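You operate a simulated robot arm through the tools that you are given. There is no shell and no other tool.

Carry out the task below with a simulated robot arm. There is one attempt and no reset: what you move stays moved.

JOB
Earth-test the white monitor and tag it by the result.
Fine: plug it into the safety analyser, clip the earth lead on its stud, press EARTH; tags are in the tag rack.

The check looks at the end state, three seconds after you hand in, the way a careful person would. Anything else that was tipped, shoved, dropped, spilled or broken makes it a failure.

ROBOT AND FRAMES
A 7-joint arm with a two-finger parallel gripper, fixed in place. Base frame: the origin is at the foot of the arm, x ahead of it, y to its left, z up; the work surface is at about z = 0.76. Readings come in m, degrees, newtons and seconds.
With the tool pointing down near the work surface it reaches from about 0.44 to 0.92 m from the base axis. Its first joint turns from -143.0 to 143.0 degrees. Payload 3 kg.
The TCP is the grasp point between the finger pads, 0.03 m short of the fingertips. In the tool frame z runs along the fingers and y along their closing line. Largest opening 0.094 m; finger width 0.028, thickness 0.01; the body of the gripper, 0.05 by 0.096 m, starts 0.055 m behind the TCP.
Orientation is told as [roll, pitch, yaw] about the base's x, y, z axes, in that order, counted from this pose: with the fingers straight down and closing along the base's y, the tool's x points along the base's -x, its y along +y and its z along -z.

CONTROLS
- The arm moves only by the tool drive_tool. Its argument "series" is one flat list of numbers, 6 for each row, row after row: the shift along the tool's x, y, z in units of 500 mm (1.0 is 500 mm), then the turn, a rotation vector about the tool's x, y, z in units of 120 degrees (1.0 is 120 degrees). In form: [x, y, z, ax, ay, az, x, y, z, ax, ay, az, ...]. A call has 1 to 20 rows; each row is the pose to reach, as a shift and turn from the pose commanded when the call began, along the tool's axes at that moment. "jaw" is the opening, from 0 (shut) to 1 (fully open), set as the call begins (left out, the last holds). A call with a number of a shift or a turn outside -1 to 1 is refused whole. Each row takes 0.2 s and may step no farther than 0.05 m and 8.6 degrees from the row before; otherwise, or with a gripper value out of range, the whole call is refused. Where a pose cannot be reached the arm comes as near as it can. A force on the tool above 90 N (or 10 N above the force at the start of the call, whichever is more), or a blocked arm, ends the call early, and 0.2 s more pass. Each finger travels about 0.072 m/s and halts on what it meets, pressing with about 28 N; the grip force reading is that of the motor and also rises with nothing between the fingers. The clock runs only during rows and for 0.2 s after the last one: add rows that repeat a pose to give the fingers time. It gives the time, the measured TCP pose, the force on the tool (base axes), the opening and the grip force at its end, in the units of the frame above (readings bear some noise), with the torque about the TCP (base axes, N m) and any sound that the robot's microphone picked up, and new pictures: "pictures" is both (left out), scene, wrist or none.
- Cameras (640 x 400 px; columns grow to the right, rows downward): "scene" is fixed at [0.3963, 0.6509, 1.5543]; the picture's right is [-0.78, -0.63, 0.00], its down [-0.48, 0.60, -0.65] and it looks along [0.40, -0.50, -0.76] (base axes); focal length 365 px, centre (320, 200). "wrist" rides on the gripper at [0.076, 0.014, -0.103] in the tool frame; the picture's right is [-0.18, 0.98, 0.00], its down [-0.75, -0.14, -0.64] and it looks along [-0.63, -0.12, 0.77] (tool axes); focal length 243 px, centre (320, 200). There is no depth. A picture from a camera that has moved, and an enlarged one, comes with that camera's place and axes in the base frame and with its lens.
- close_up(camera, box): a new picture of the part [left, top, right, bottom] of that camera's present view, enlarged. The clock stands still meanwhile.
- close_job(): hands the job in; it is judged then, once.

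Nothing tells you positions but the pictures and the camera data. Unless the task says otherwise, let go and move clear before handing in.

The tools are called as name(argument=value, ...) on one line, values as JSON. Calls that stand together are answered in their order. drive_tool: Moves the arm, as the interface text tells. Its arguments: {"type":"object","properties":{"series":{"type":"array","items":{"type":"number"}},"jaw":{"type":"number"},"pictures":{"type":"string","enum":["both","scene","wrist","none"]}},"required":["series"]} The other tools are called the same way: close_up (camera, box) takes an enlarged picture of a part of a camera's view; close_job () hands the job in.

At the start:

```text
t: 0.0
ee_pos: [0.6324, 0.2822, 1.1597]
tool_rot: [0.0, 0.1, 0.0]
force: [0.0, -0.3, -0.6]
torque: [0.0, -0.02, -0.01]
finger_gap: 0.0941
grip_force: 0.0
```

scene: 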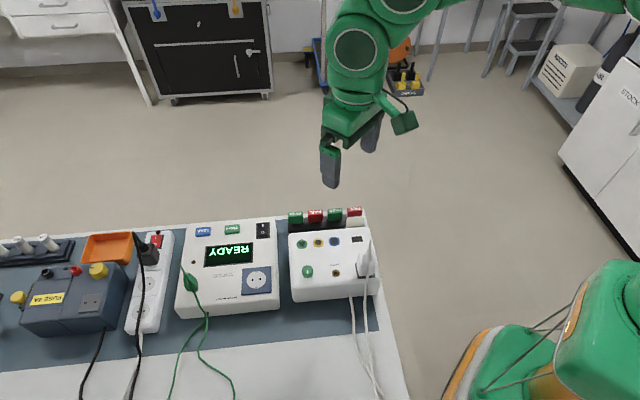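
wrist: 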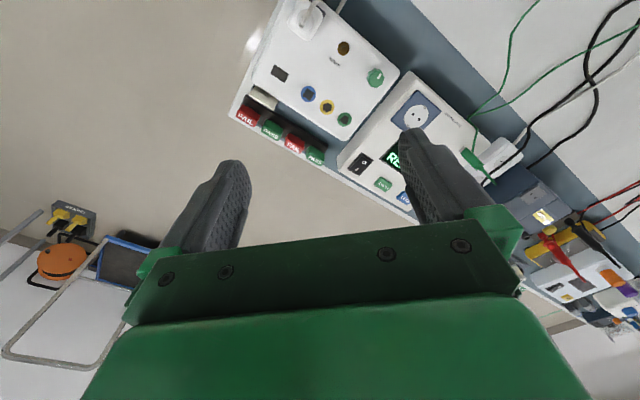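

I see a bench with a white safety analyser reading READY, a white monitor-like box to its right in the scene view with a plug parked on it, and a tag rack with red and green tags. I'll take close-ups to read the details before moving anything.

close_up(camera="scene", box=[270, 190, 400, 310])

close_up(camera="scene", box=[160, 200, 300, 330])

close_up(camera="scene", box=[0, 210, 190, 400])

close_up(camera="wrist", box=[220, 0, 460, 180])

close_up(camera="wrist", box=[400, 80, 640, 340])

```text
3.33 times, centred on (335, 250) of scene
camera zoom: at [0.3963, 0.6509, 1.5543], right [-0.78, -0.63, 0.0], down [-0.48, 0.6, -0.65], along [0.4, -0.5, -0.76], focal length 1217 px, centre (270, 33)
```

zoom: 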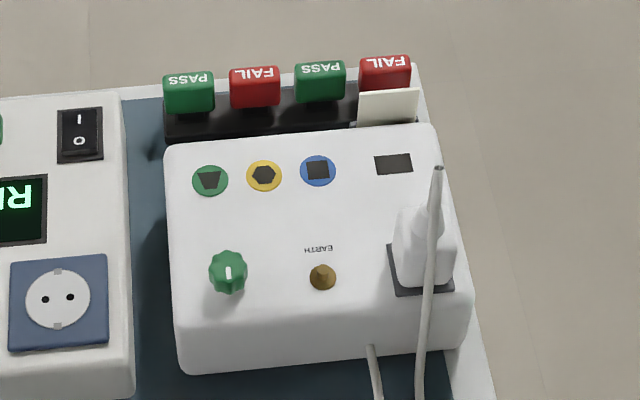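

```text
3.08 times, centred on (230, 265) of scene
camera zoom: at [0.3963, 0.6509, 1.5543], right [-0.78, -0.63, 0.0], down [-0.48, 0.6, -0.65], along [0.4, -0.5, -0.76], focal length 1123 px, centre (597, 0)
```

zoom: 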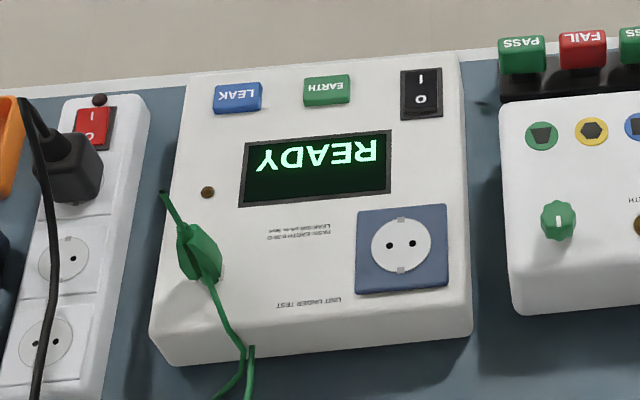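

```text
2.11 times, centred on (95, 305) of scene
camera zoom: at [0.3963, 0.6509, 1.5543], right [-0.78, -0.63, 0.0], down [-0.48, 0.6, -0.65], along [0.4, -0.5, -0.76], focal length 768 px, centre (794, -21)
```

zoom: 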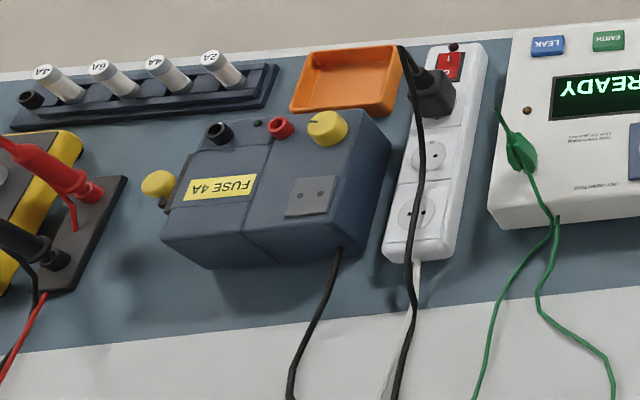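

```text
2.22 times, centred on (340, 90) of wrist
camera zoom: at [0.556, 0.2961, 1.2624], right [0.18, 0.98, 0.0], down [0.75, -0.14, 0.64], along [0.63, -0.12, -0.77], focal length 539 px, centre (276, 444)
```

zoom: 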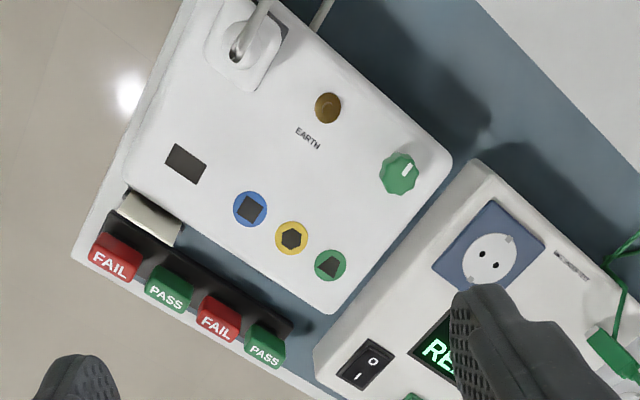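

```text
1.54 times, centred on (520, 210) of wrist
camera zoom: at [0.556, 0.2961, 1.2624], right [0.18, 0.98, 0.0], down [0.75, -0.14, 0.64], along [0.63, -0.12, -0.77], focal length 373 px, centre (12, 185)
```

zoom: 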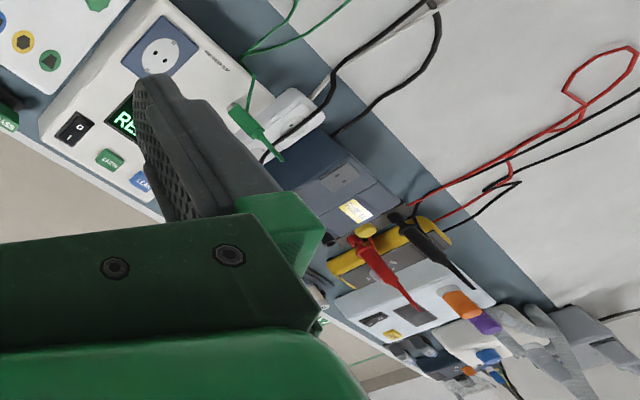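

The white monitor sits near the bench corner, and the bench is turned about 45° to the base. The analyser is next to it, with a green clip parked on it. I'll back the wrist up a little to look at the monitor and plug more closely.

drive_tool(series=[0.05, 0.015, 0.05, 0, 0, 0, 0.1, 0.03, 0.1, 0, 0, 0, 0.15, 0.045, 0.15, 0, 0, 0, 0.2, 0.06, 0.2, 0, 0, 0, 0.25, 0.075, 0.25, 0, 0, 0, 0.292, 0.088, 0.3, 0, 0, 0], jaw=1, pictures="both")

```text
t: 1.4
ee_pos: [0.4877, 0.3243, 1.0135]
tool_rot: [0.0, 0.0, 0.0]
force: [0.5, -0.2, -0.6]
torque: [0.02, 0.0, 0.03]
finger_gap: 0.0941
grip_force: 0.0
camera wrist: at [0.4111, 0.3385, 1.1162], right [0.18, 0.98, 0.0], down [0.75, -0.14, 0.64], along [0.63, -0.12, -0.77], focal length 243 px, centre (320, 200)
```

scene: 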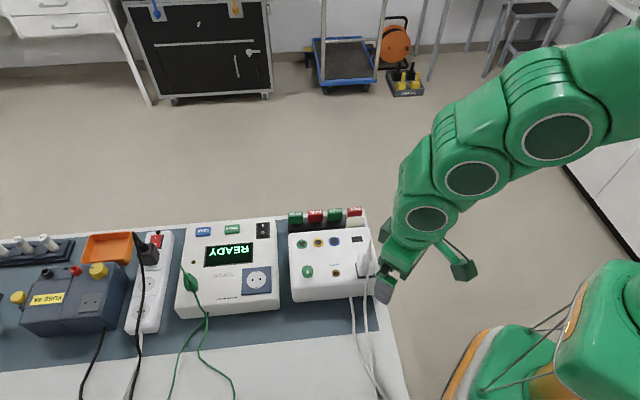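
wrist: 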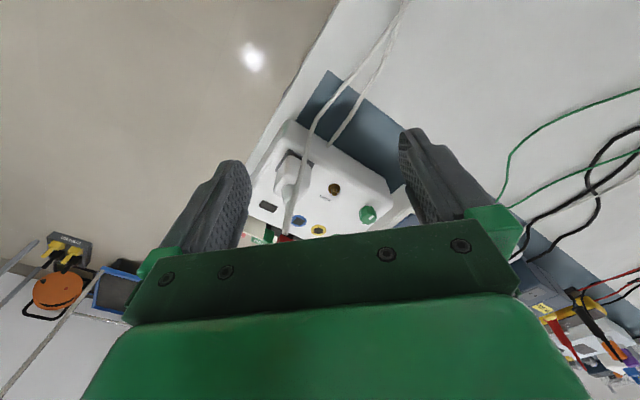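

close_up(camera="wrist", box=[240, 110, 400, 240])

close_up(camera="scene", box=[330, 200, 394, 240])

close_up(camera="scene", box=[330, 230, 394, 270])

close_up(camera="scene", box=[165, 255, 245, 305])

close_up(camera="scene", box=[280, 195, 376, 255])

```text
3.08 times, centred on (320, 175) of wrist
camera zoom: at [0.4111, 0.3385, 1.1162], right [0.18, 0.98, 0.0], down [0.75, -0.14, 0.64], along [0.63, -0.12, -0.77], focal length 746 px, centre (320, 277)
```

zoom: 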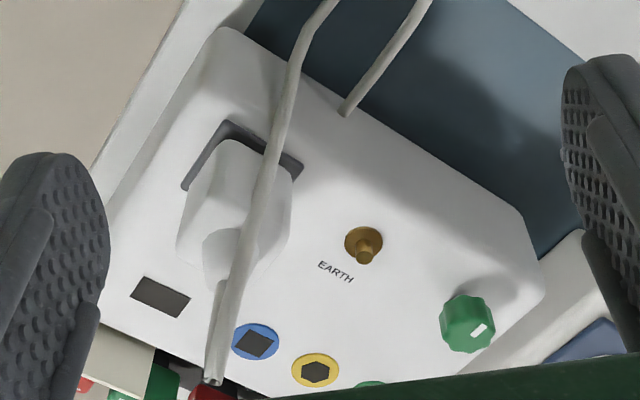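

```text
10.00 times, centred on (362, 220) of scene
camera zoom: at [0.3963, 0.6509, 1.5543], right [-0.78, -0.63, 0.0], down [-0.48, 0.6, -0.65], along [0.4, -0.5, -0.76], focal length 3650 px, centre (-100, 0)
```

zoom: 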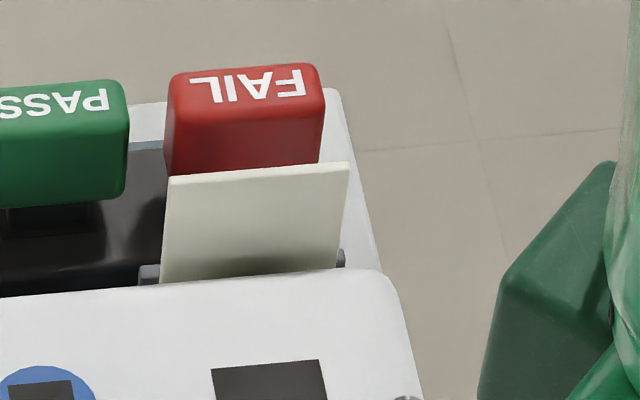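

```text
10.00 times, centred on (362, 250) of scene
camera zoom: at [0.3963, 0.6509, 1.5543], right [-0.78, -0.63, 0.0], down [-0.48, 0.6, -0.65], along [0.4, -0.5, -0.76], focal length 3650 px, centre (-100, -300)
```

zoom: 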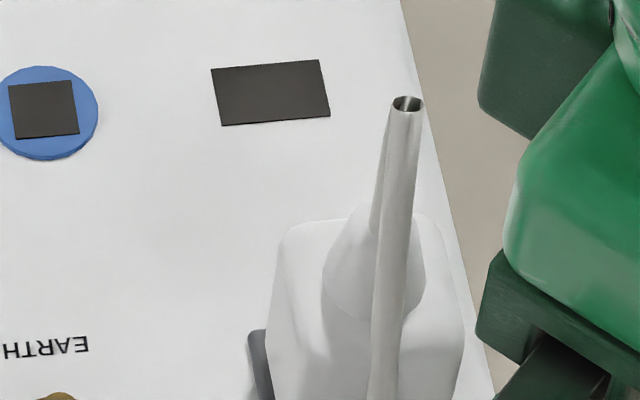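

```text
8.00 times, centred on (205, 280) of scene
camera zoom: at [0.3963, 0.6509, 1.5543], right [-0.78, -0.63, 0.0], down [-0.48, 0.6, -0.65], along [0.4, -0.5, -0.76], focal length 2920 px, centre (1240, -440)
```

zoom: 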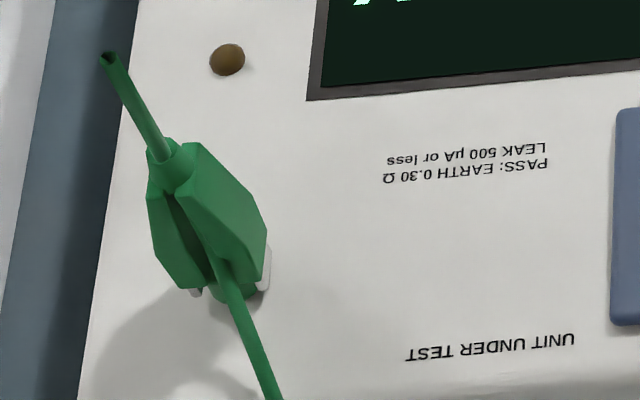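

```text
6.67 times, centred on (328, 225) of scene
camera zoom: at [0.3963, 0.6509, 1.5543], right [-0.78, -0.63, 0.0], down [-0.48, 0.6, -0.65], along [0.4, -0.5, -0.76], focal length 2434 px, centre (267, 33)
```

zoom: 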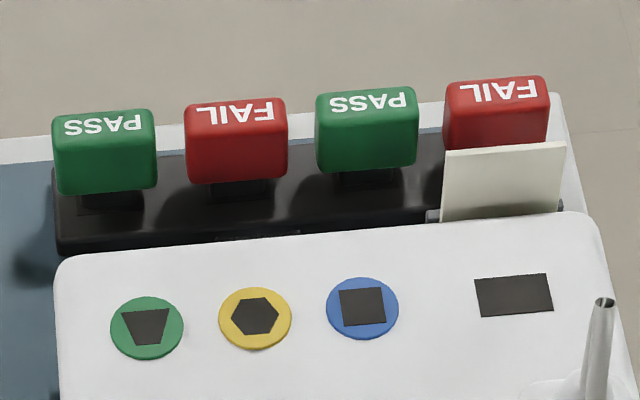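

The monitor's plug is parked on a roughly 4 cm plate centred near (0.575, 0.275). Its cable rises to about z=0.96 and then falls toward +q, the rear of the bench. Next I'll look at the green clip and the analyser from nearby.

drive_tool(series=[-0.02, 0.01, -0.06, 0, 0, 0, -0.08, 0.06, -0.08, 0, 0, -0.05, -0.15, 0.11, -0.1, 0, 0, -0.1, -0.22, 0.165, -0.1, 0, 0, -0.16, -0.29, 0.22, -0.1, 0, 0, -0.22, -0.35, 0.265, -0.1, 0, 0, -0.275, -0.4, 0.3, -0.1, 0, 0, -0.275], pictures="both")

```text
t: 3.0
ee_pos: [0.6862, 0.4787, 1.0593]
tool_rot: [0.0, 0.1, 33.0]
force: [0.0, -1.0, 0.8]
torque: [0.0, 0.01, -0.02]
finger_gap: 0.094
grip_force: 0.0
camera wrist: at [0.6146, 0.4485, 1.1622], right [-0.38, 0.92, 0.0], down [0.71, 0.29, 0.64], along [0.59, 0.24, -0.77], focal length 243 px, centre (320, 200)
```

scene: 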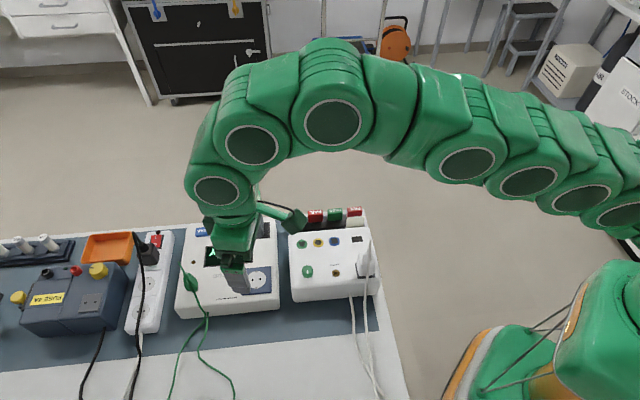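
wrist: 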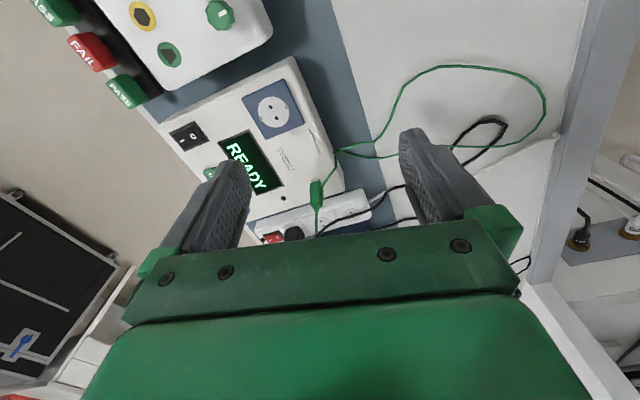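

close_up(camera="wrist", box=[160, 60, 384, 200])

close_up(camera="wrist", box=[270, 140, 366, 250])

close_up(camera="wrist", box=[160, 100, 260, 190])

close_up(camera="wrist", box=[20, 0, 180, 110])

```text
2.86 times, centred on (272, 130) of wrist
camera zoom: at [0.6146, 0.4485, 1.1622], right [-0.38, 0.92, 0.0], down [0.71, 0.29, 0.64], along [0.59, 0.24, -0.77], focal length 693 px, centre (457, 400)
```

zoom: 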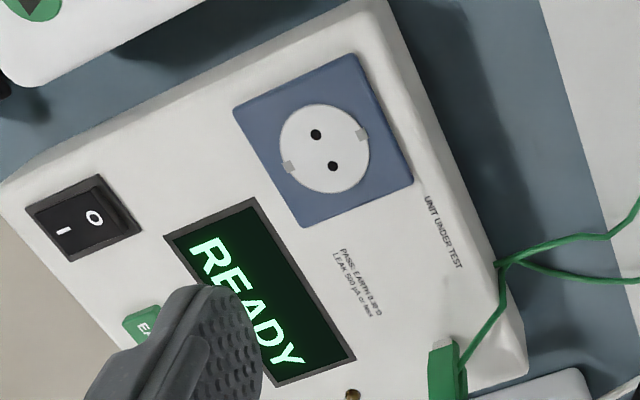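

```text
3.64 times, centred on (318, 195) of wrist
camera zoom: at [0.6146, 0.4485, 1.1622], right [-0.38, 0.92, 0.0], down [0.71, 0.29, 0.64], along [0.59, 0.24, -0.77], focal length 882 px, centre (327, 218)
```

zoom: 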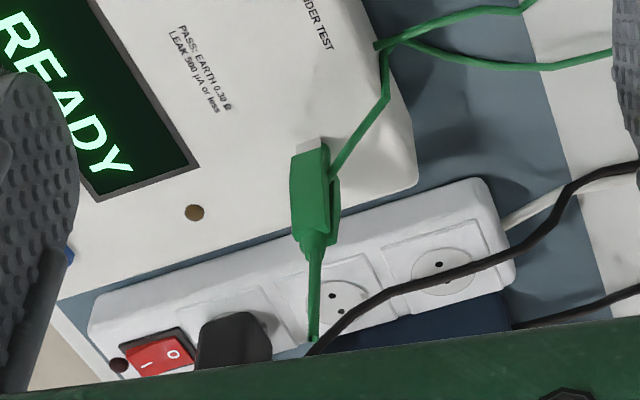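

```text
4.44 times, centred on (210, 145) of wrist
camera zoom: at [0.6146, 0.4485, 1.1622], right [-0.38, 0.92, 0.0], down [0.71, 0.29, 0.64], along [0.59, 0.24, -0.77], focal length 1078 px, centre (809, 444)
```

zoom: 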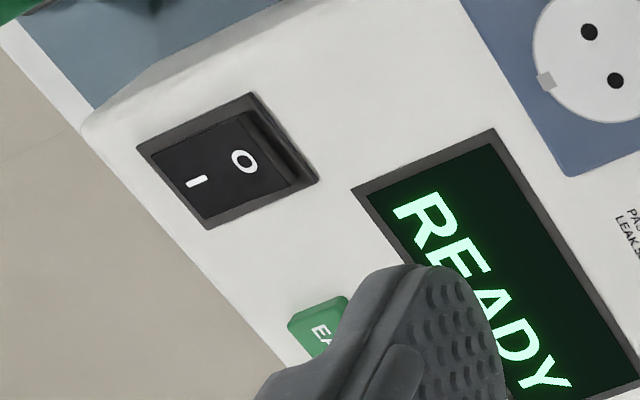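

```text
3.64 times, centred on (100, 55) of wrist
camera zoom: at [0.6146, 0.4485, 1.1622], right [-0.38, 0.92, 0.0], down [0.71, 0.29, 0.64], along [0.59, 0.24, -0.77], focal length 882 px, centre (1120, 727)
```

zoom: 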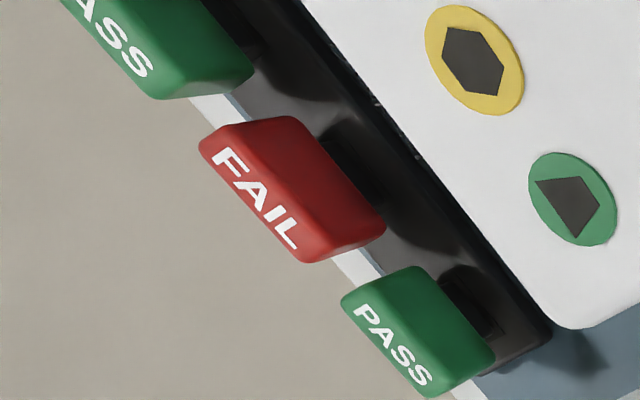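

The analyser reads READY, and its printed limit is EARTH 0.30 Ω or less. I'll zoom in on the clip to see which way its handles separate.

close_up(camera="wrist", box=[302, 165, 334, 240])

close_up(camera="scene", box=[175, 260, 207, 300])

close_up(camera="wrist", box=[230, 70, 330, 140])

```text
5.33 times, centred on (318, 202) of wrist
camera zoom: at [0.6146, 0.4485, 1.1622], right [-0.38, 0.92, 0.0], down [0.71, 0.29, 0.64], along [0.59, 0.24, -0.77], focal length 1294 px, centre (331, 187)
```

zoom: 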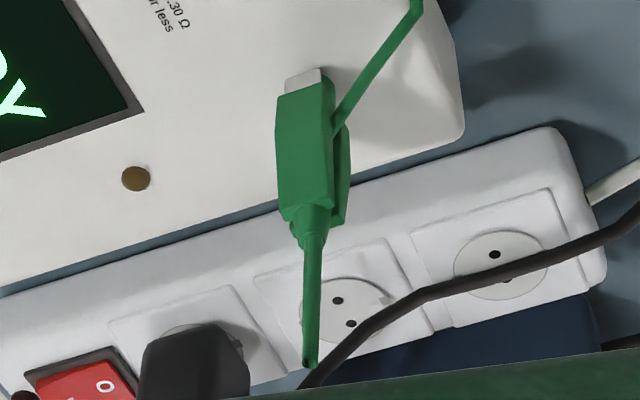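

```text
10.00 times, centred on (191, 280) of scene
camera zoom: at [0.3963, 0.6509, 1.5543], right [-0.78, -0.63, 0.0], down [-0.48, 0.6, -0.65], along [0.4, -0.5, -0.76], focal length 3650 px, centre (1610, -600)
```

zoom: 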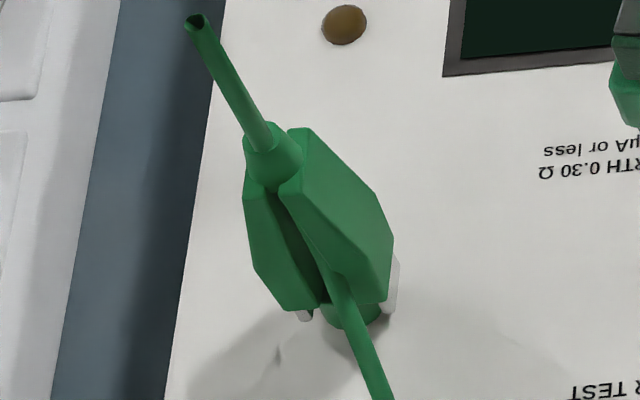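

```text
5.71 times, centred on (280, 105) of wrist
camera zoom: at [0.6146, 0.4485, 1.1622], right [-0.38, 0.92, 0.0], down [0.71, 0.29, 0.64], along [0.59, 0.24, -0.77], focal length 1386 px, centre (549, 743)
```

zoom: 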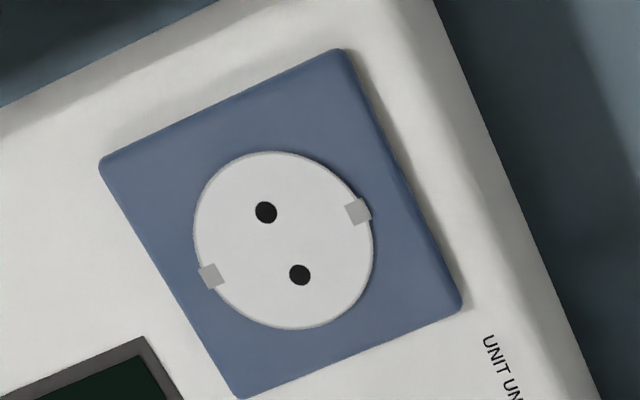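

The clip stands vertical on its park post at about (0.825, 0.535). Its two plates are separated along the bench's long axis, which is 45° in the base frame. It is near the edge of reach, so I'll go in tilted outward and take a close look.

drive_tool(series=[-0.0438, -0.0138, 0.0422, -0.00524, -0.0498, -0.01954, -0.0876, -0.0276, 0.0844, -0.01048, -0.0996, -0.03908, -0.1314, -0.0414, 0.1266, -0.01572, -0.1494, -0.05862, -0.1752, -0.0552, 0.1688, -0.02096, -0.1992, -0.07816, -0.219, -0.069, 0.211, -0.0262, -0.249, -0.0977, -0.219, -0.069, 0.211, -0.0262, -0.249, -0.0977], pictures="both")

```text
t: 4.4
ee_pos: [0.7967, 0.5072, 0.9545]
tool_rot: [0.0, -30.0, 45.0]
force: [-0.2, 0.0, -0.1]
torque: [-0.02, 0.02, -0.01]
finger_gap: 0.094
grip_force: 0.1
camera wrist: at [0.7038, 0.4334, 1.005], right [-0.58, 0.81, 0.09], down [0.33, 0.13, 0.93], along [0.74, 0.57, -0.35], focal length 243 px, centre (320, 200)
```

scene: 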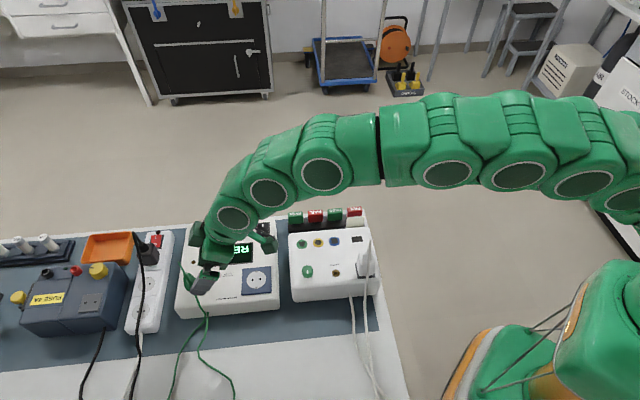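
wrist: 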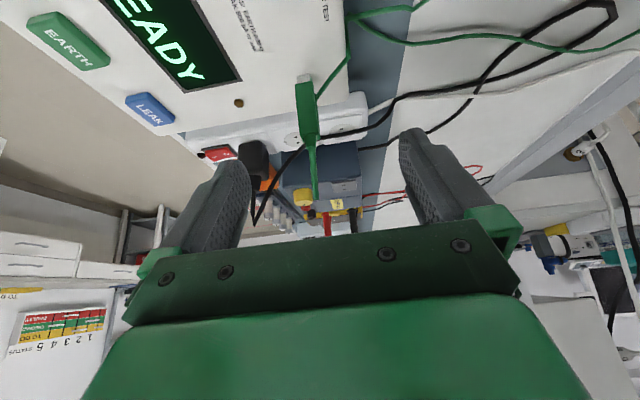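

close_up(camera="wrist", box=[270, 60, 366, 210])

close_up(camera="wrist", box=[20, 0, 260, 130])

close_up(camera="scene", box=[165, 245, 229, 305])

```text
2.67 times, centred on (318, 135) of wrist
camera zoom: at [0.7038, 0.4334, 1.005], right [-0.58, 0.81, 0.09], down [0.33, 0.13, 0.93], along [0.74, 0.57, -0.35], focal length 647 px, centre (325, 373)
```

zoom: 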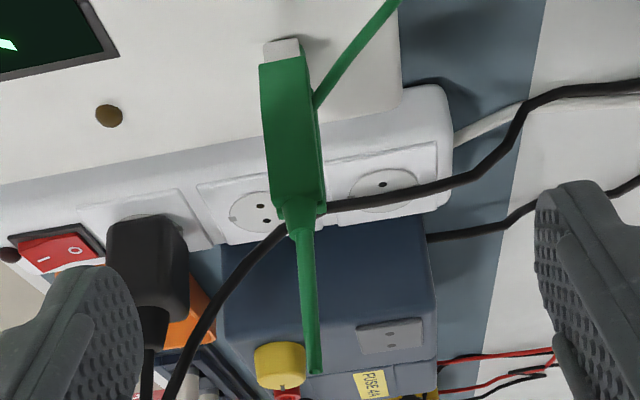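

```text
2.67 times, centred on (140, 65) of wrist
camera zoom: at [0.7038, 0.4334, 1.005], right [-0.58, 0.81, 0.09], down [0.33, 0.13, 0.93], along [0.74, 0.57, -0.35], focal length 647 px, centre (800, 560)
```

zoom: 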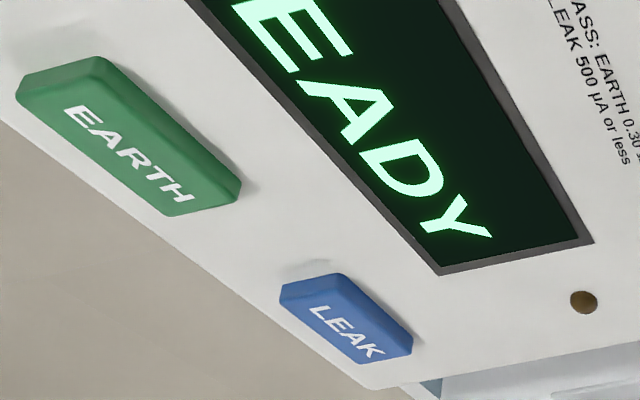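

```text
6.67 times, centred on (197, 275) of scene
camera zoom: at [0.3963, 0.6509, 1.5543], right [-0.78, -0.63, 0.0], down [-0.48, 0.6, -0.65], along [0.4, -0.5, -0.76], focal length 2434 px, centre (1140, -300)
```

zoom: 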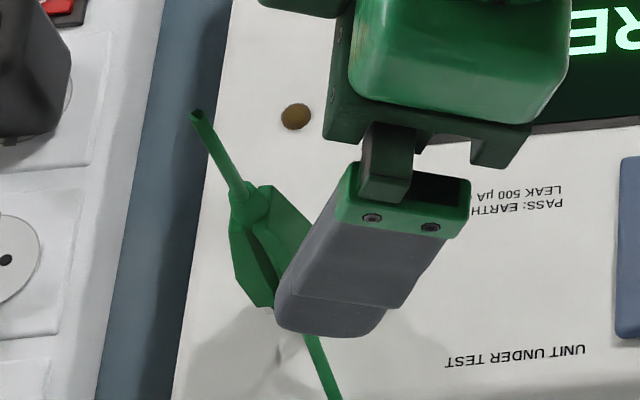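

The tilted pose is reachable, and the analyser top is at about z=0.82. The clip axis is near (0.84, 0.537), with handle plates from z≈0.84 to 0.895. I'll move closer with the fingers either side of it and check the alignment.

drive_tool(series=[-0.012, -0.0092, 0.05, 0, 0, 0, -0.024, -0.0184, 0.1, 0, 0, 0, -0.024, -0.0184, 0.1, 0, 0, 0], jaw=0.65, pictures="both")

close_up(camera="wrist", box=[240, 80, 400, 230])

close_up(camera="scene", box=[165, 245, 229, 305])

```text
t: 5.2
ee_pos: [0.8297, 0.525, 0.9162]
tool_rot: [0.0, -30.0, 44.9]
force: [-0.4, 0.7, 0.0]
torque: [0.01, 0.02, 0.01]
finger_gap: 0.0611
grip_force: 0.0
camera wrist: at [0.7362, 0.451, 0.9678], right [-0.58, 0.81, 0.09], down [0.33, 0.13, 0.93], along [0.74, 0.57, -0.35], focal length 243 px, centre (320, 200)
```

scene: 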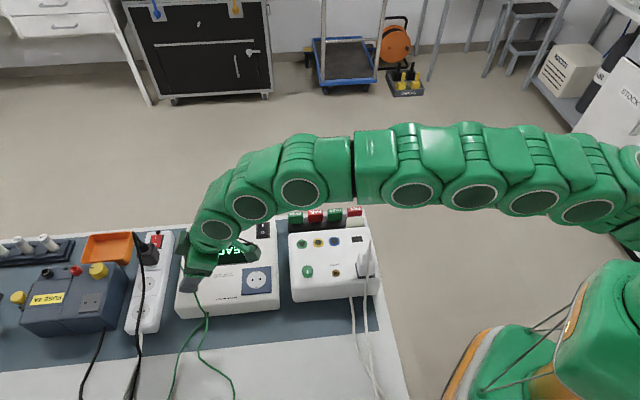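
wrist: 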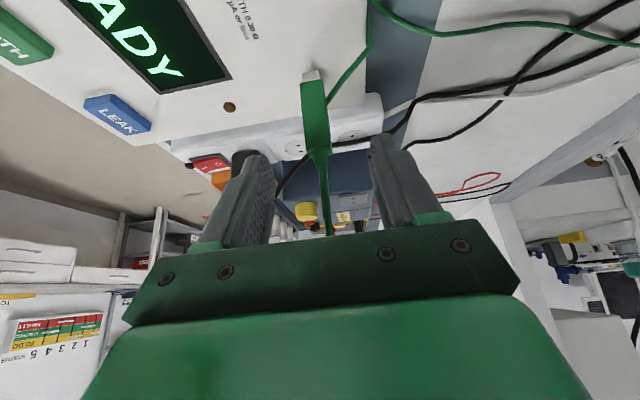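

```text
2.67 times, centred on (320, 155) of wrist
camera zoom: at [0.7362, 0.451, 0.9678], right [-0.58, 0.81, 0.09], down [0.33, 0.13, 0.93], along [0.74, 0.57, -0.35], focal length 647 px, centre (320, 320)
```

zoom: 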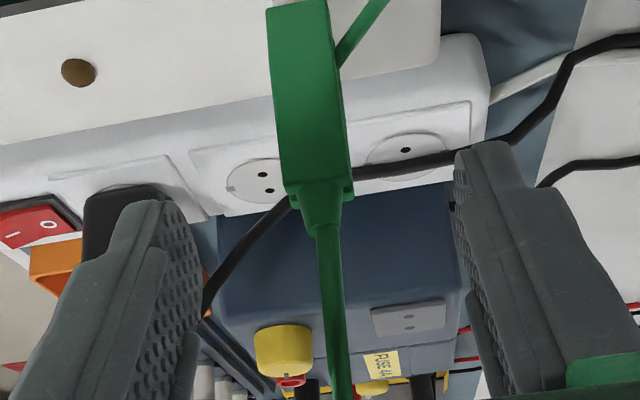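

```text
6.67 times, centred on (197, 275) of scene
camera zoom: at [0.3963, 0.6509, 1.5543], right [-0.78, -0.63, 0.0], down [-0.48, 0.6, -0.65], along [0.4, -0.5, -0.76], focal length 2434 px, centre (1140, -300)
```

zoom: 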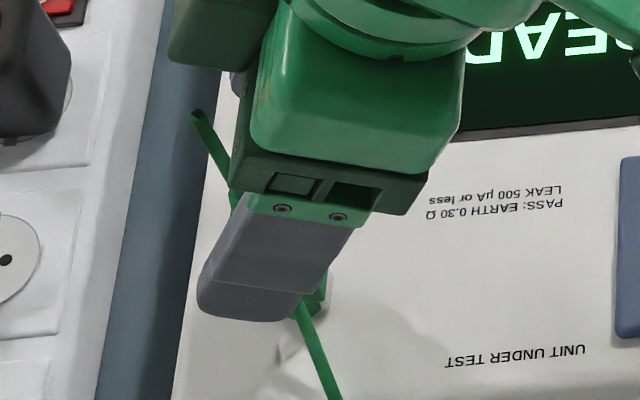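

drive_tool(series=[0, 0, 0.033, 0, 0, 0, 0, 0, 0.066, 0, 0, 0, 0, 0, 0.066, 0, 0, 0], pictures="both")

close_up(camera="wrist", box=[240, 60, 400, 210])

close_up(camera="scene", box=[165, 245, 229, 305])

```text
t: 6.0
ee_pos: [0.8416, 0.5366, 0.8873]
tool_rot: [-0.1, -30.1, 45.0]
force: [-0.5, 0.1, 0.4]
torque: [-0.01, -0.02, 0.0]
finger_gap: 0.0613
grip_force: 0.1
camera wrist: at [0.7484, 0.4626, 0.9388], right [-0.58, 0.81, 0.09], down [0.33, 0.13, 0.93], along [0.74, 0.57, -0.35], focal length 243 px, centre (320, 200)
```

scene: 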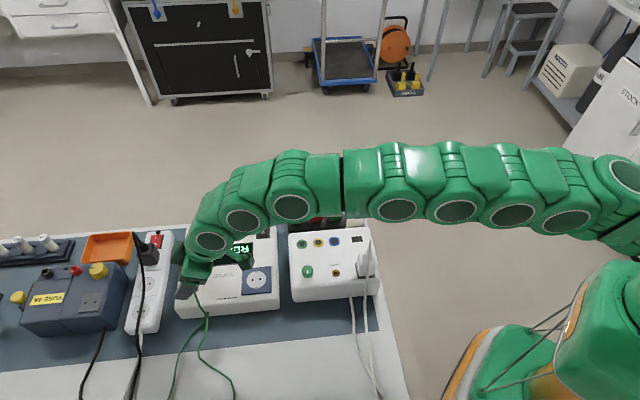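
wrist: 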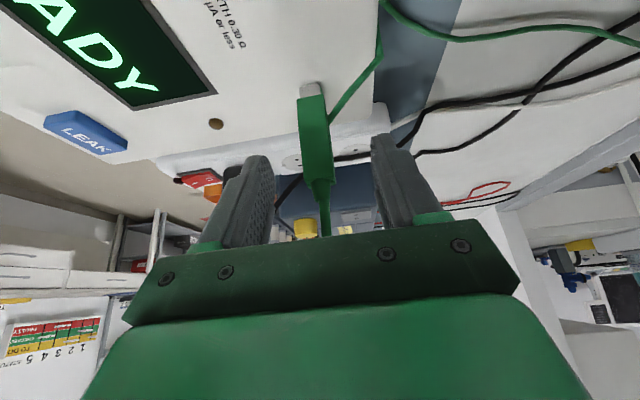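

```text
2.67 times, centred on (320, 135) of wrist
camera zoom: at [0.7484, 0.4626, 0.9388], right [-0.58, 0.81, 0.09], down [0.33, 0.13, 0.93], along [0.74, 0.57, -0.35], focal length 647 px, centre (320, 373)
```

zoom: 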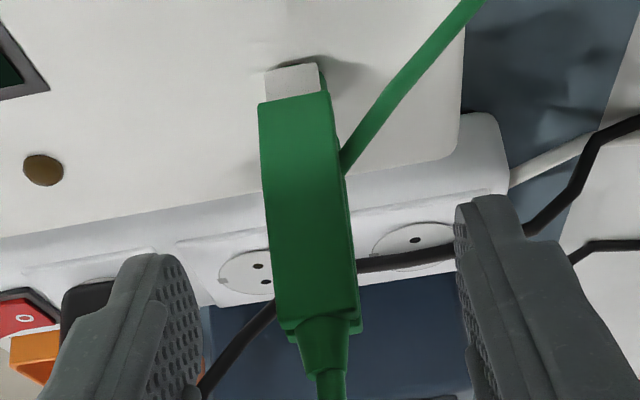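

```text
6.67 times, centred on (197, 275) of scene
camera zoom: at [0.3963, 0.6509, 1.5543], right [-0.78, -0.63, 0.0], down [-0.48, 0.6, -0.65], along [0.4, -0.5, -0.76], focal length 2434 px, centre (1140, -300)
```

zoom: 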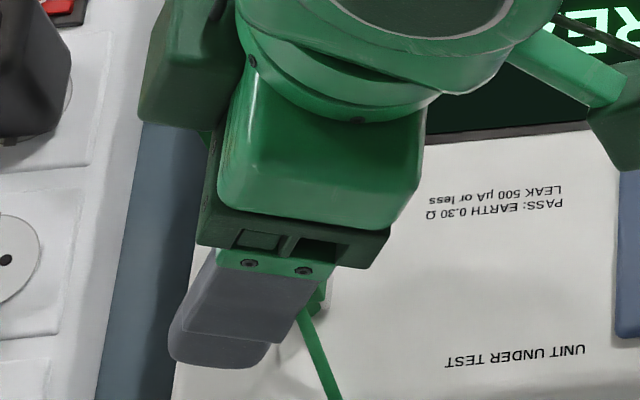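

drive_tool(series=[0.0128, 0, 0.0064, 0, 0, 0, 0.0128, 0, 0.0064, 0, 0, 0], pictures="none")

drive_tool(series=[0, 0, 0, 0, 0, 0, 0, 0, 0, 0, 0, 0, 0, 0, 0, 0, 0, 0, 0, 0, 0, 0, 0, 0], jaw=0, pictures="both")

close_up(camera="wrist", box=[240, 60, 400, 210])

```text
t: 6.6
ee_pos: [0.8386, 0.5327, 0.8806]
tool_rot: [0.0, -30.0, 44.9]
force: [-1.3, 1.0, 0.1]
torque: [0.01, 0.01, 0.04]
finger_gap: 0.0613
grip_force: 0.1
```

```text
t: 7.6
ee_pos: [0.8389, 0.534, 0.8819]
tool_rot: [0.2, -30.0, 45.1]
force: [-3.1, 3.0, -0.7]
torque: [0.05, 0.02, 0.02]
finger_gap: 0.0191
grip_force: 28.8
camera wrist: at [0.7456, 0.46, 0.9321], right [-0.58, 0.81, 0.09], down [0.33, 0.13, 0.93], along [0.74, 0.57, -0.35], focal length 243 px, centre (320, 200)
```

scene: 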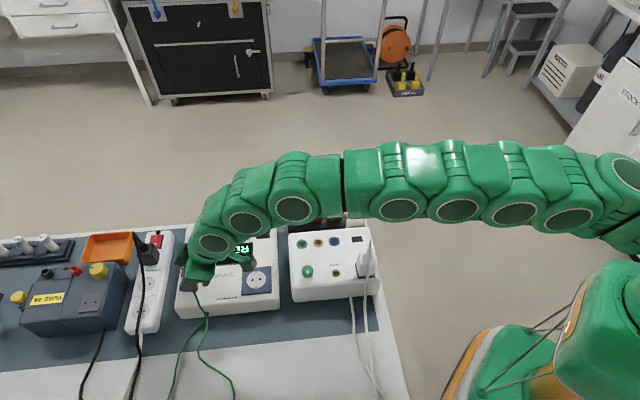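
wrist: 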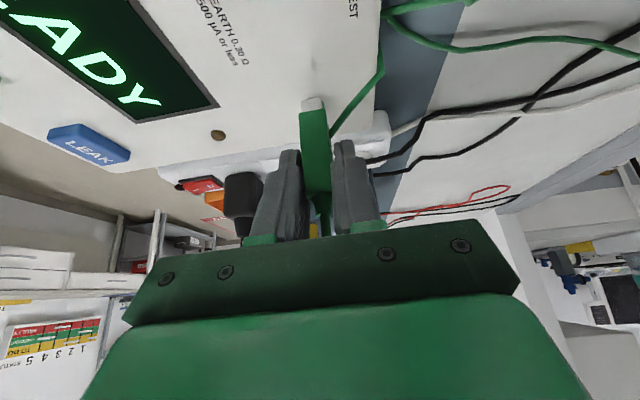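

```text
2.67 times, centred on (320, 135) of wrist
camera zoom: at [0.7456, 0.46, 0.9321], right [-0.58, 0.81, 0.09], down [0.33, 0.13, 0.93], along [0.74, 0.57, -0.35], focal length 647 px, centre (320, 373)
```

zoom: 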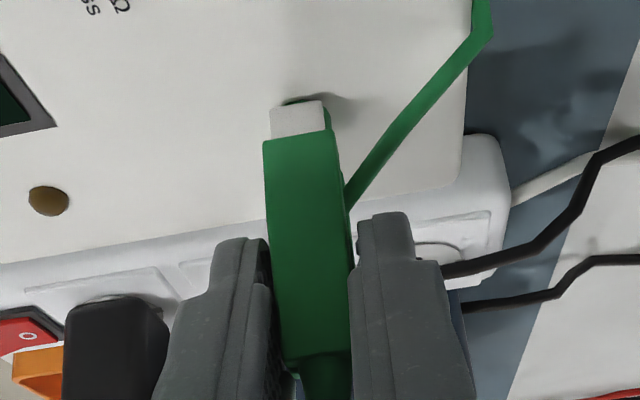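

The clip is gripped with a 19 mm gap at about 29 N. I'll lift it straight up slowly and check that it comes off the post.

drive_tool(series=[-0.01, 0, -0.01732, 0, 0, 0, -0.02, 0, -0.03464, 0, 0, 0, -0.03, 0, -0.05196, 0, 0, 0, -0.04, 0, -0.06928, 0, 0, 0, -0.06, 0, -0.10392, 0, 0, 0], pictures="both")

close_up(camera="wrist", box=[240, 60, 400, 210])

close_up(camera="scene", box=[155, 235, 235, 310])

```text
t: 8.8
ee_pos: [0.8371, 0.5353, 0.9422]
tool_rot: [0.0, -29.9, 44.9]
force: [-0.8, -0.1, -0.4]
torque: [0.0, -0.01, 0.03]
finger_gap: 0.0192
grip_force: 28.7
camera wrist: at [0.7435, 0.4612, 0.9941], right [-0.58, 0.81, 0.09], down [0.34, 0.14, 0.93], along [0.74, 0.57, -0.35], focal length 243 px, centre (320, 200)
```

scene: 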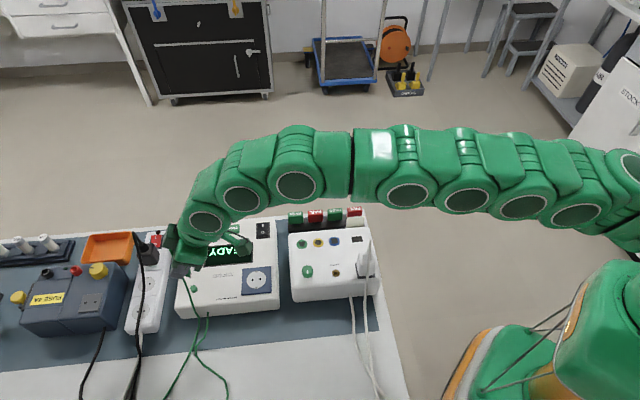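
wrist: 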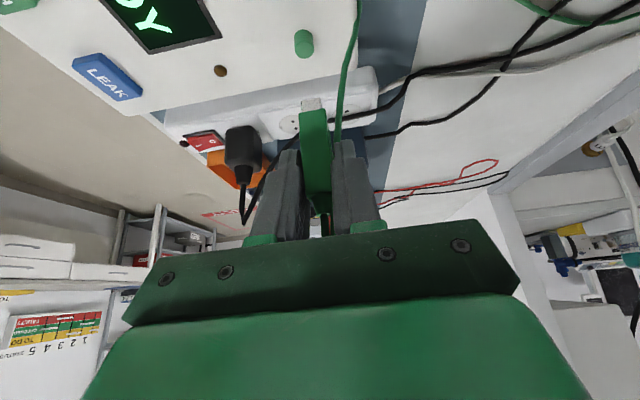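

```text
2.67 times, centred on (320, 135) of wrist
camera zoom: at [0.7435, 0.4612, 0.9941], right [-0.58, 0.81, 0.09], down [0.34, 0.14, 0.93], along [0.74, 0.57, -0.35], focal length 647 px, centre (320, 373)
```

zoom: 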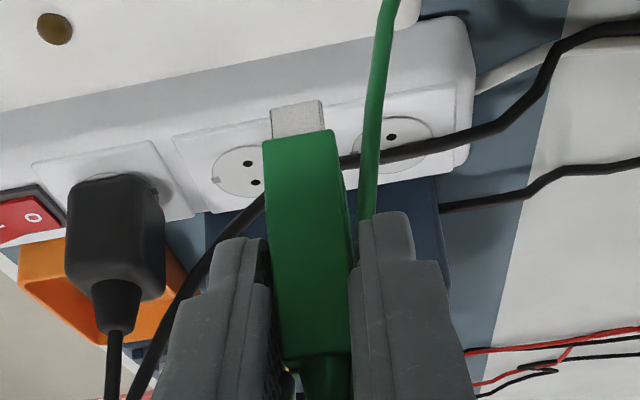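

```text
5.33 times, centred on (195, 272) of scene
camera zoom: at [0.3963, 0.6509, 1.5543], right [-0.78, -0.63, 0.0], down [-0.48, 0.6, -0.65], along [0.4, -0.5, -0.76], focal length 1947 px, centre (987, -187)
```

zoom: 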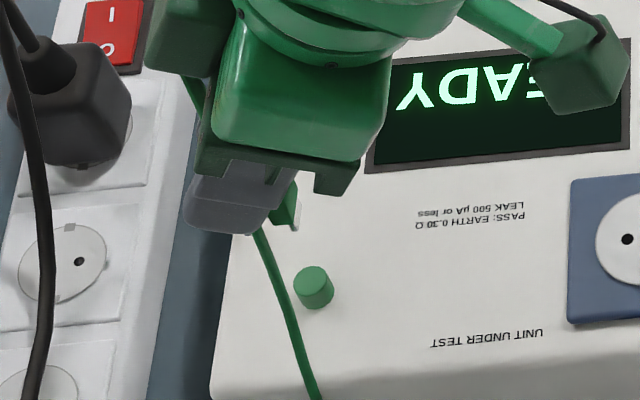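

The clip came off its green post cleanly and is held firmly. The brass stud is near (0.6175, 0.320) with its tip at z≈0.854, and the parked plug's cable is about 6 cm from it. I'll lift, carry the clip over and turn the wrist −90° so the gripper body stays on the rear side, clear of that cable.

drive_tool(series=[-0.045, 0, -0.07795, 0, 0, 0, -0.09, 0, -0.1559, 0, 0, 0, -0.0457, 0.0012, -0.1815, 0.03125, 0, 0.05413, -0.0014, 0.0025, -0.2071, 0.0625, 0, 0.10825, 0.043, 0.0037, -0.2327, 0.09375, 0, 0.16238, 0.0873, 0.005, -0.2583, 0.125, 0, 0.2165, 0.1316, 0.0062, -0.2839, 0.15625, 0, 0.27063, 0.176, 0.0074, -0.3095, 0.1875, 0, 0.32475], pictures="both")

```text
t: 10.6
ee_pos: [0.7249, 0.4281, 1.0337]
tool_rot: [0.1, -30.1, -0.2]
force: [0.3, -1.1, -0.7]
torque: [0.02, 0.03, -0.03]
finger_gap: 0.0191
grip_force: 27.9
camera wrist: at [0.6085, 0.442, 1.0853], right [0.16, 0.98, 0.09], down [0.33, -0.14, 0.93], along [0.93, -0.12, -0.35], focal length 243 px, centre (320, 200)
```

scene: 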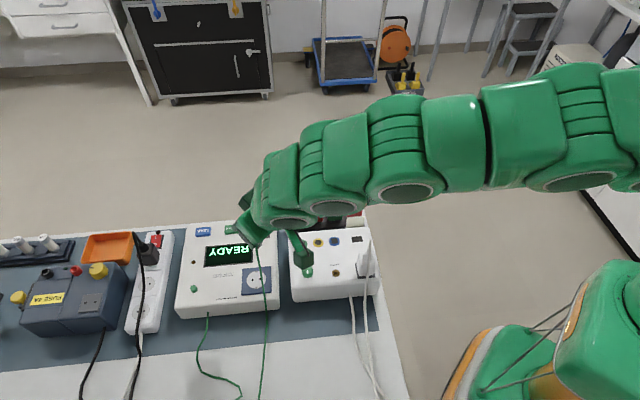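
wrist: 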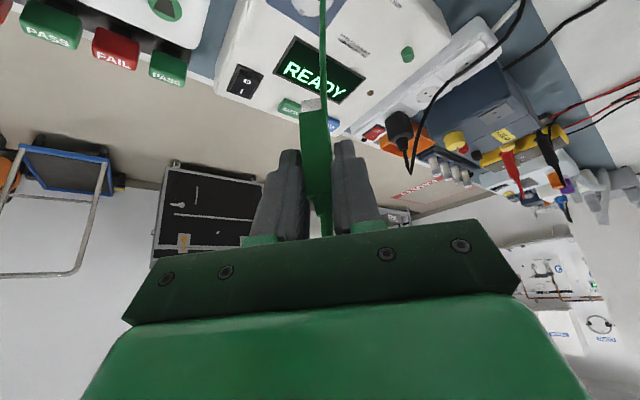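

drive_tool(series=[0.0321, -0.0353, -0.0185, 0.03125, 0, 0.05413, 0.0642, -0.0706, -0.0371, 0.0625, 0, 0.10825, 0.0963, -0.106, -0.0556, 0.09375, 0, 0.16238, 0.1284, -0.1413, -0.0741, 0.125, 0, 0.2165, 0.1605, -0.1766, -0.0927, 0.15625, 0, 0.27063, 0.1926, -0.2119, -0.1112, 0.1875, 0, 0.32475, 0.1926, -0.2119, -0.1112, 0.1875, 0, 0.32475], pictures="both")

close_up(camera="wrist", box=[220, 20, 420, 210])

close_up(camera="scene", box=[280, 180, 400, 310])

```text
t: 12.2
ee_pos: [0.6147, 0.3244, 1.0313]
tool_rot: [-0.1, -30.0, -45.1]
force: [-0.4, -0.2, -1.0]
torque: [-0.01, 0.02, 0.01]
finger_gap: 0.0191
grip_force: 27.9
camera wrist: at [0.5417, 0.4165, 1.083], right [0.81, 0.58, 0.09], down [0.13, -0.33, 0.93], along [0.57, -0.74, -0.35], focal length 243 px, centre (320, 200)
```

scene: 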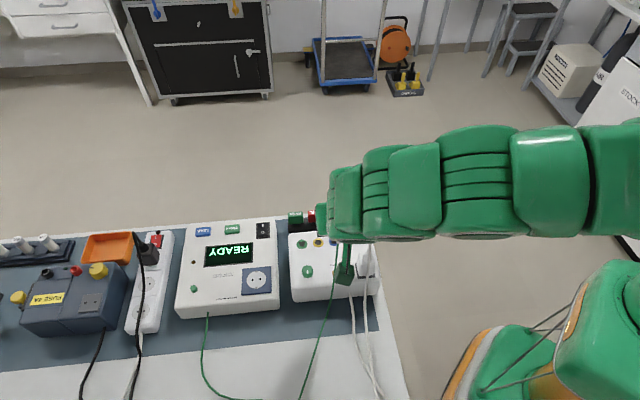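
wrist: 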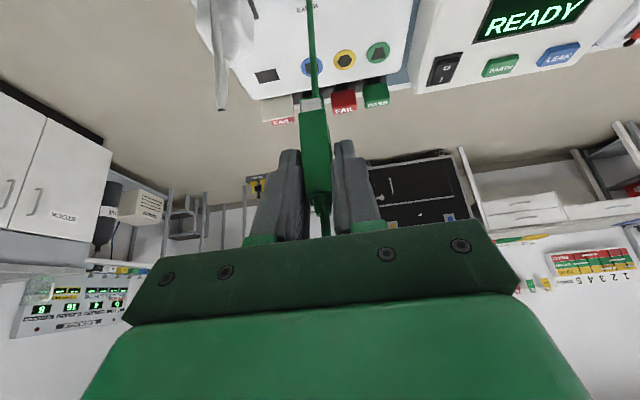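

```text
2.11 times, centred on (320, 115) of wrist
camera zoom: at [0.5417, 0.4165, 1.083], right [0.81, 0.58, 0.09], down [0.13, -0.33, 0.93], along [0.57, -0.74, -0.35], focal length 511 px, centre (320, 379)
```

zoom: 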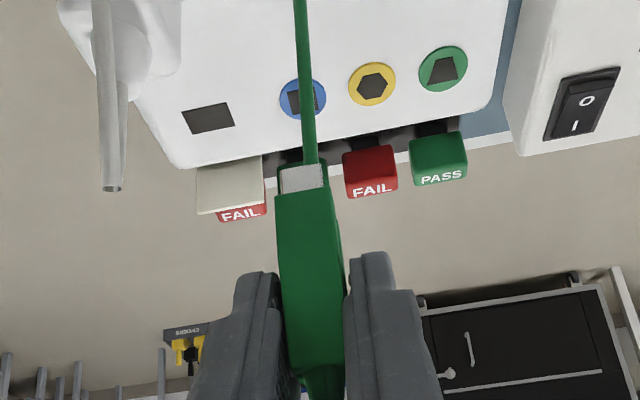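

```text
3.08 times, centred on (340, 245) of scene
camera zoom: at [0.3963, 0.6509, 1.5543], right [-0.78, -0.63, 0.0], down [-0.48, 0.6, -0.65], along [0.4, -0.5, -0.76], focal length 1123 px, centre (258, 62)
```

zoom: 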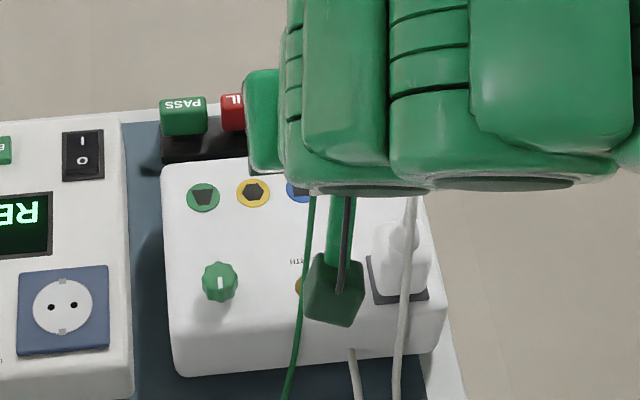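

drive_tool(series=[0.0323, 0, 0.056, 0, 0, 0, 0.0647, 0, 0.112, 0, 0, 0, 0.097, 0, 0.168, 0, 0, 0, 0.097, 0, 0.168, 0, 0, 0], pictures="both")

close_up(camera="wrist", box=[220, 0, 420, 150])

close_up(camera="scene", box=[290, 215, 386, 305])

```text
t: 13.2
ee_pos: [0.6133, 0.3238, 0.9338]
tool_rot: [0.0, -30.0, -45.0]
force: [0.4, 0.5, -0.7]
torque: [0.03, 0.03, -0.04]
finger_gap: 0.0191
grip_force: 28.0
camera wrist: at [0.5409, 0.4166, 0.9845], right [0.81, 0.58, 0.09], down [0.13, -0.33, 0.93], along [0.57, -0.74, -0.35], focal length 243 px, centre (320, 200)
```

scene: 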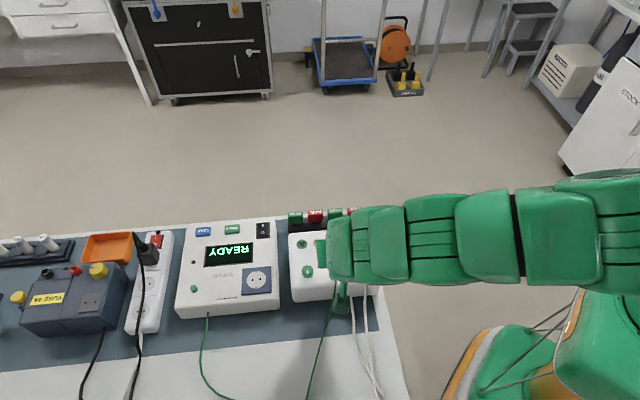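
wrist: 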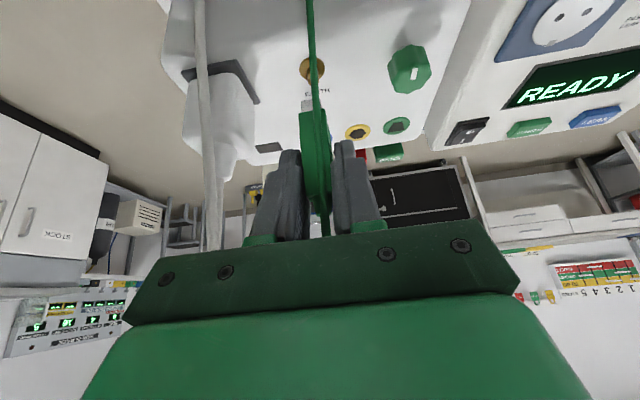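

```text
2.67 times, centred on (320, 75) of wrist
camera zoom: at [0.5409, 0.4166, 0.9845], right [0.81, 0.58, 0.09], down [0.13, -0.33, 0.93], along [0.57, -0.74, -0.35], focal length 647 px, centre (320, 533)
```

zoom: 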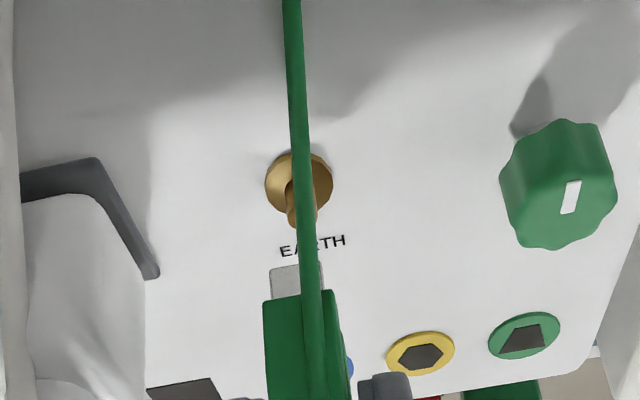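

```text
4.44 times, centred on (338, 260) of scene
camera zoom: at [0.3963, 0.6509, 1.5543], right [-0.78, -0.63, 0.0], down [-0.48, 0.6, -0.65], along [0.4, -0.5, -0.76], focal length 1622 px, centre (240, -67)
```

zoom: 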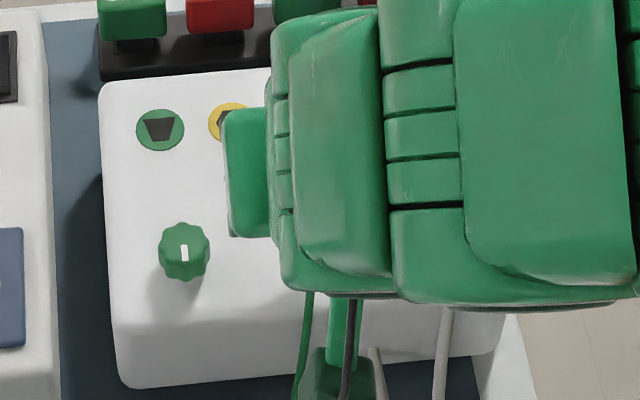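

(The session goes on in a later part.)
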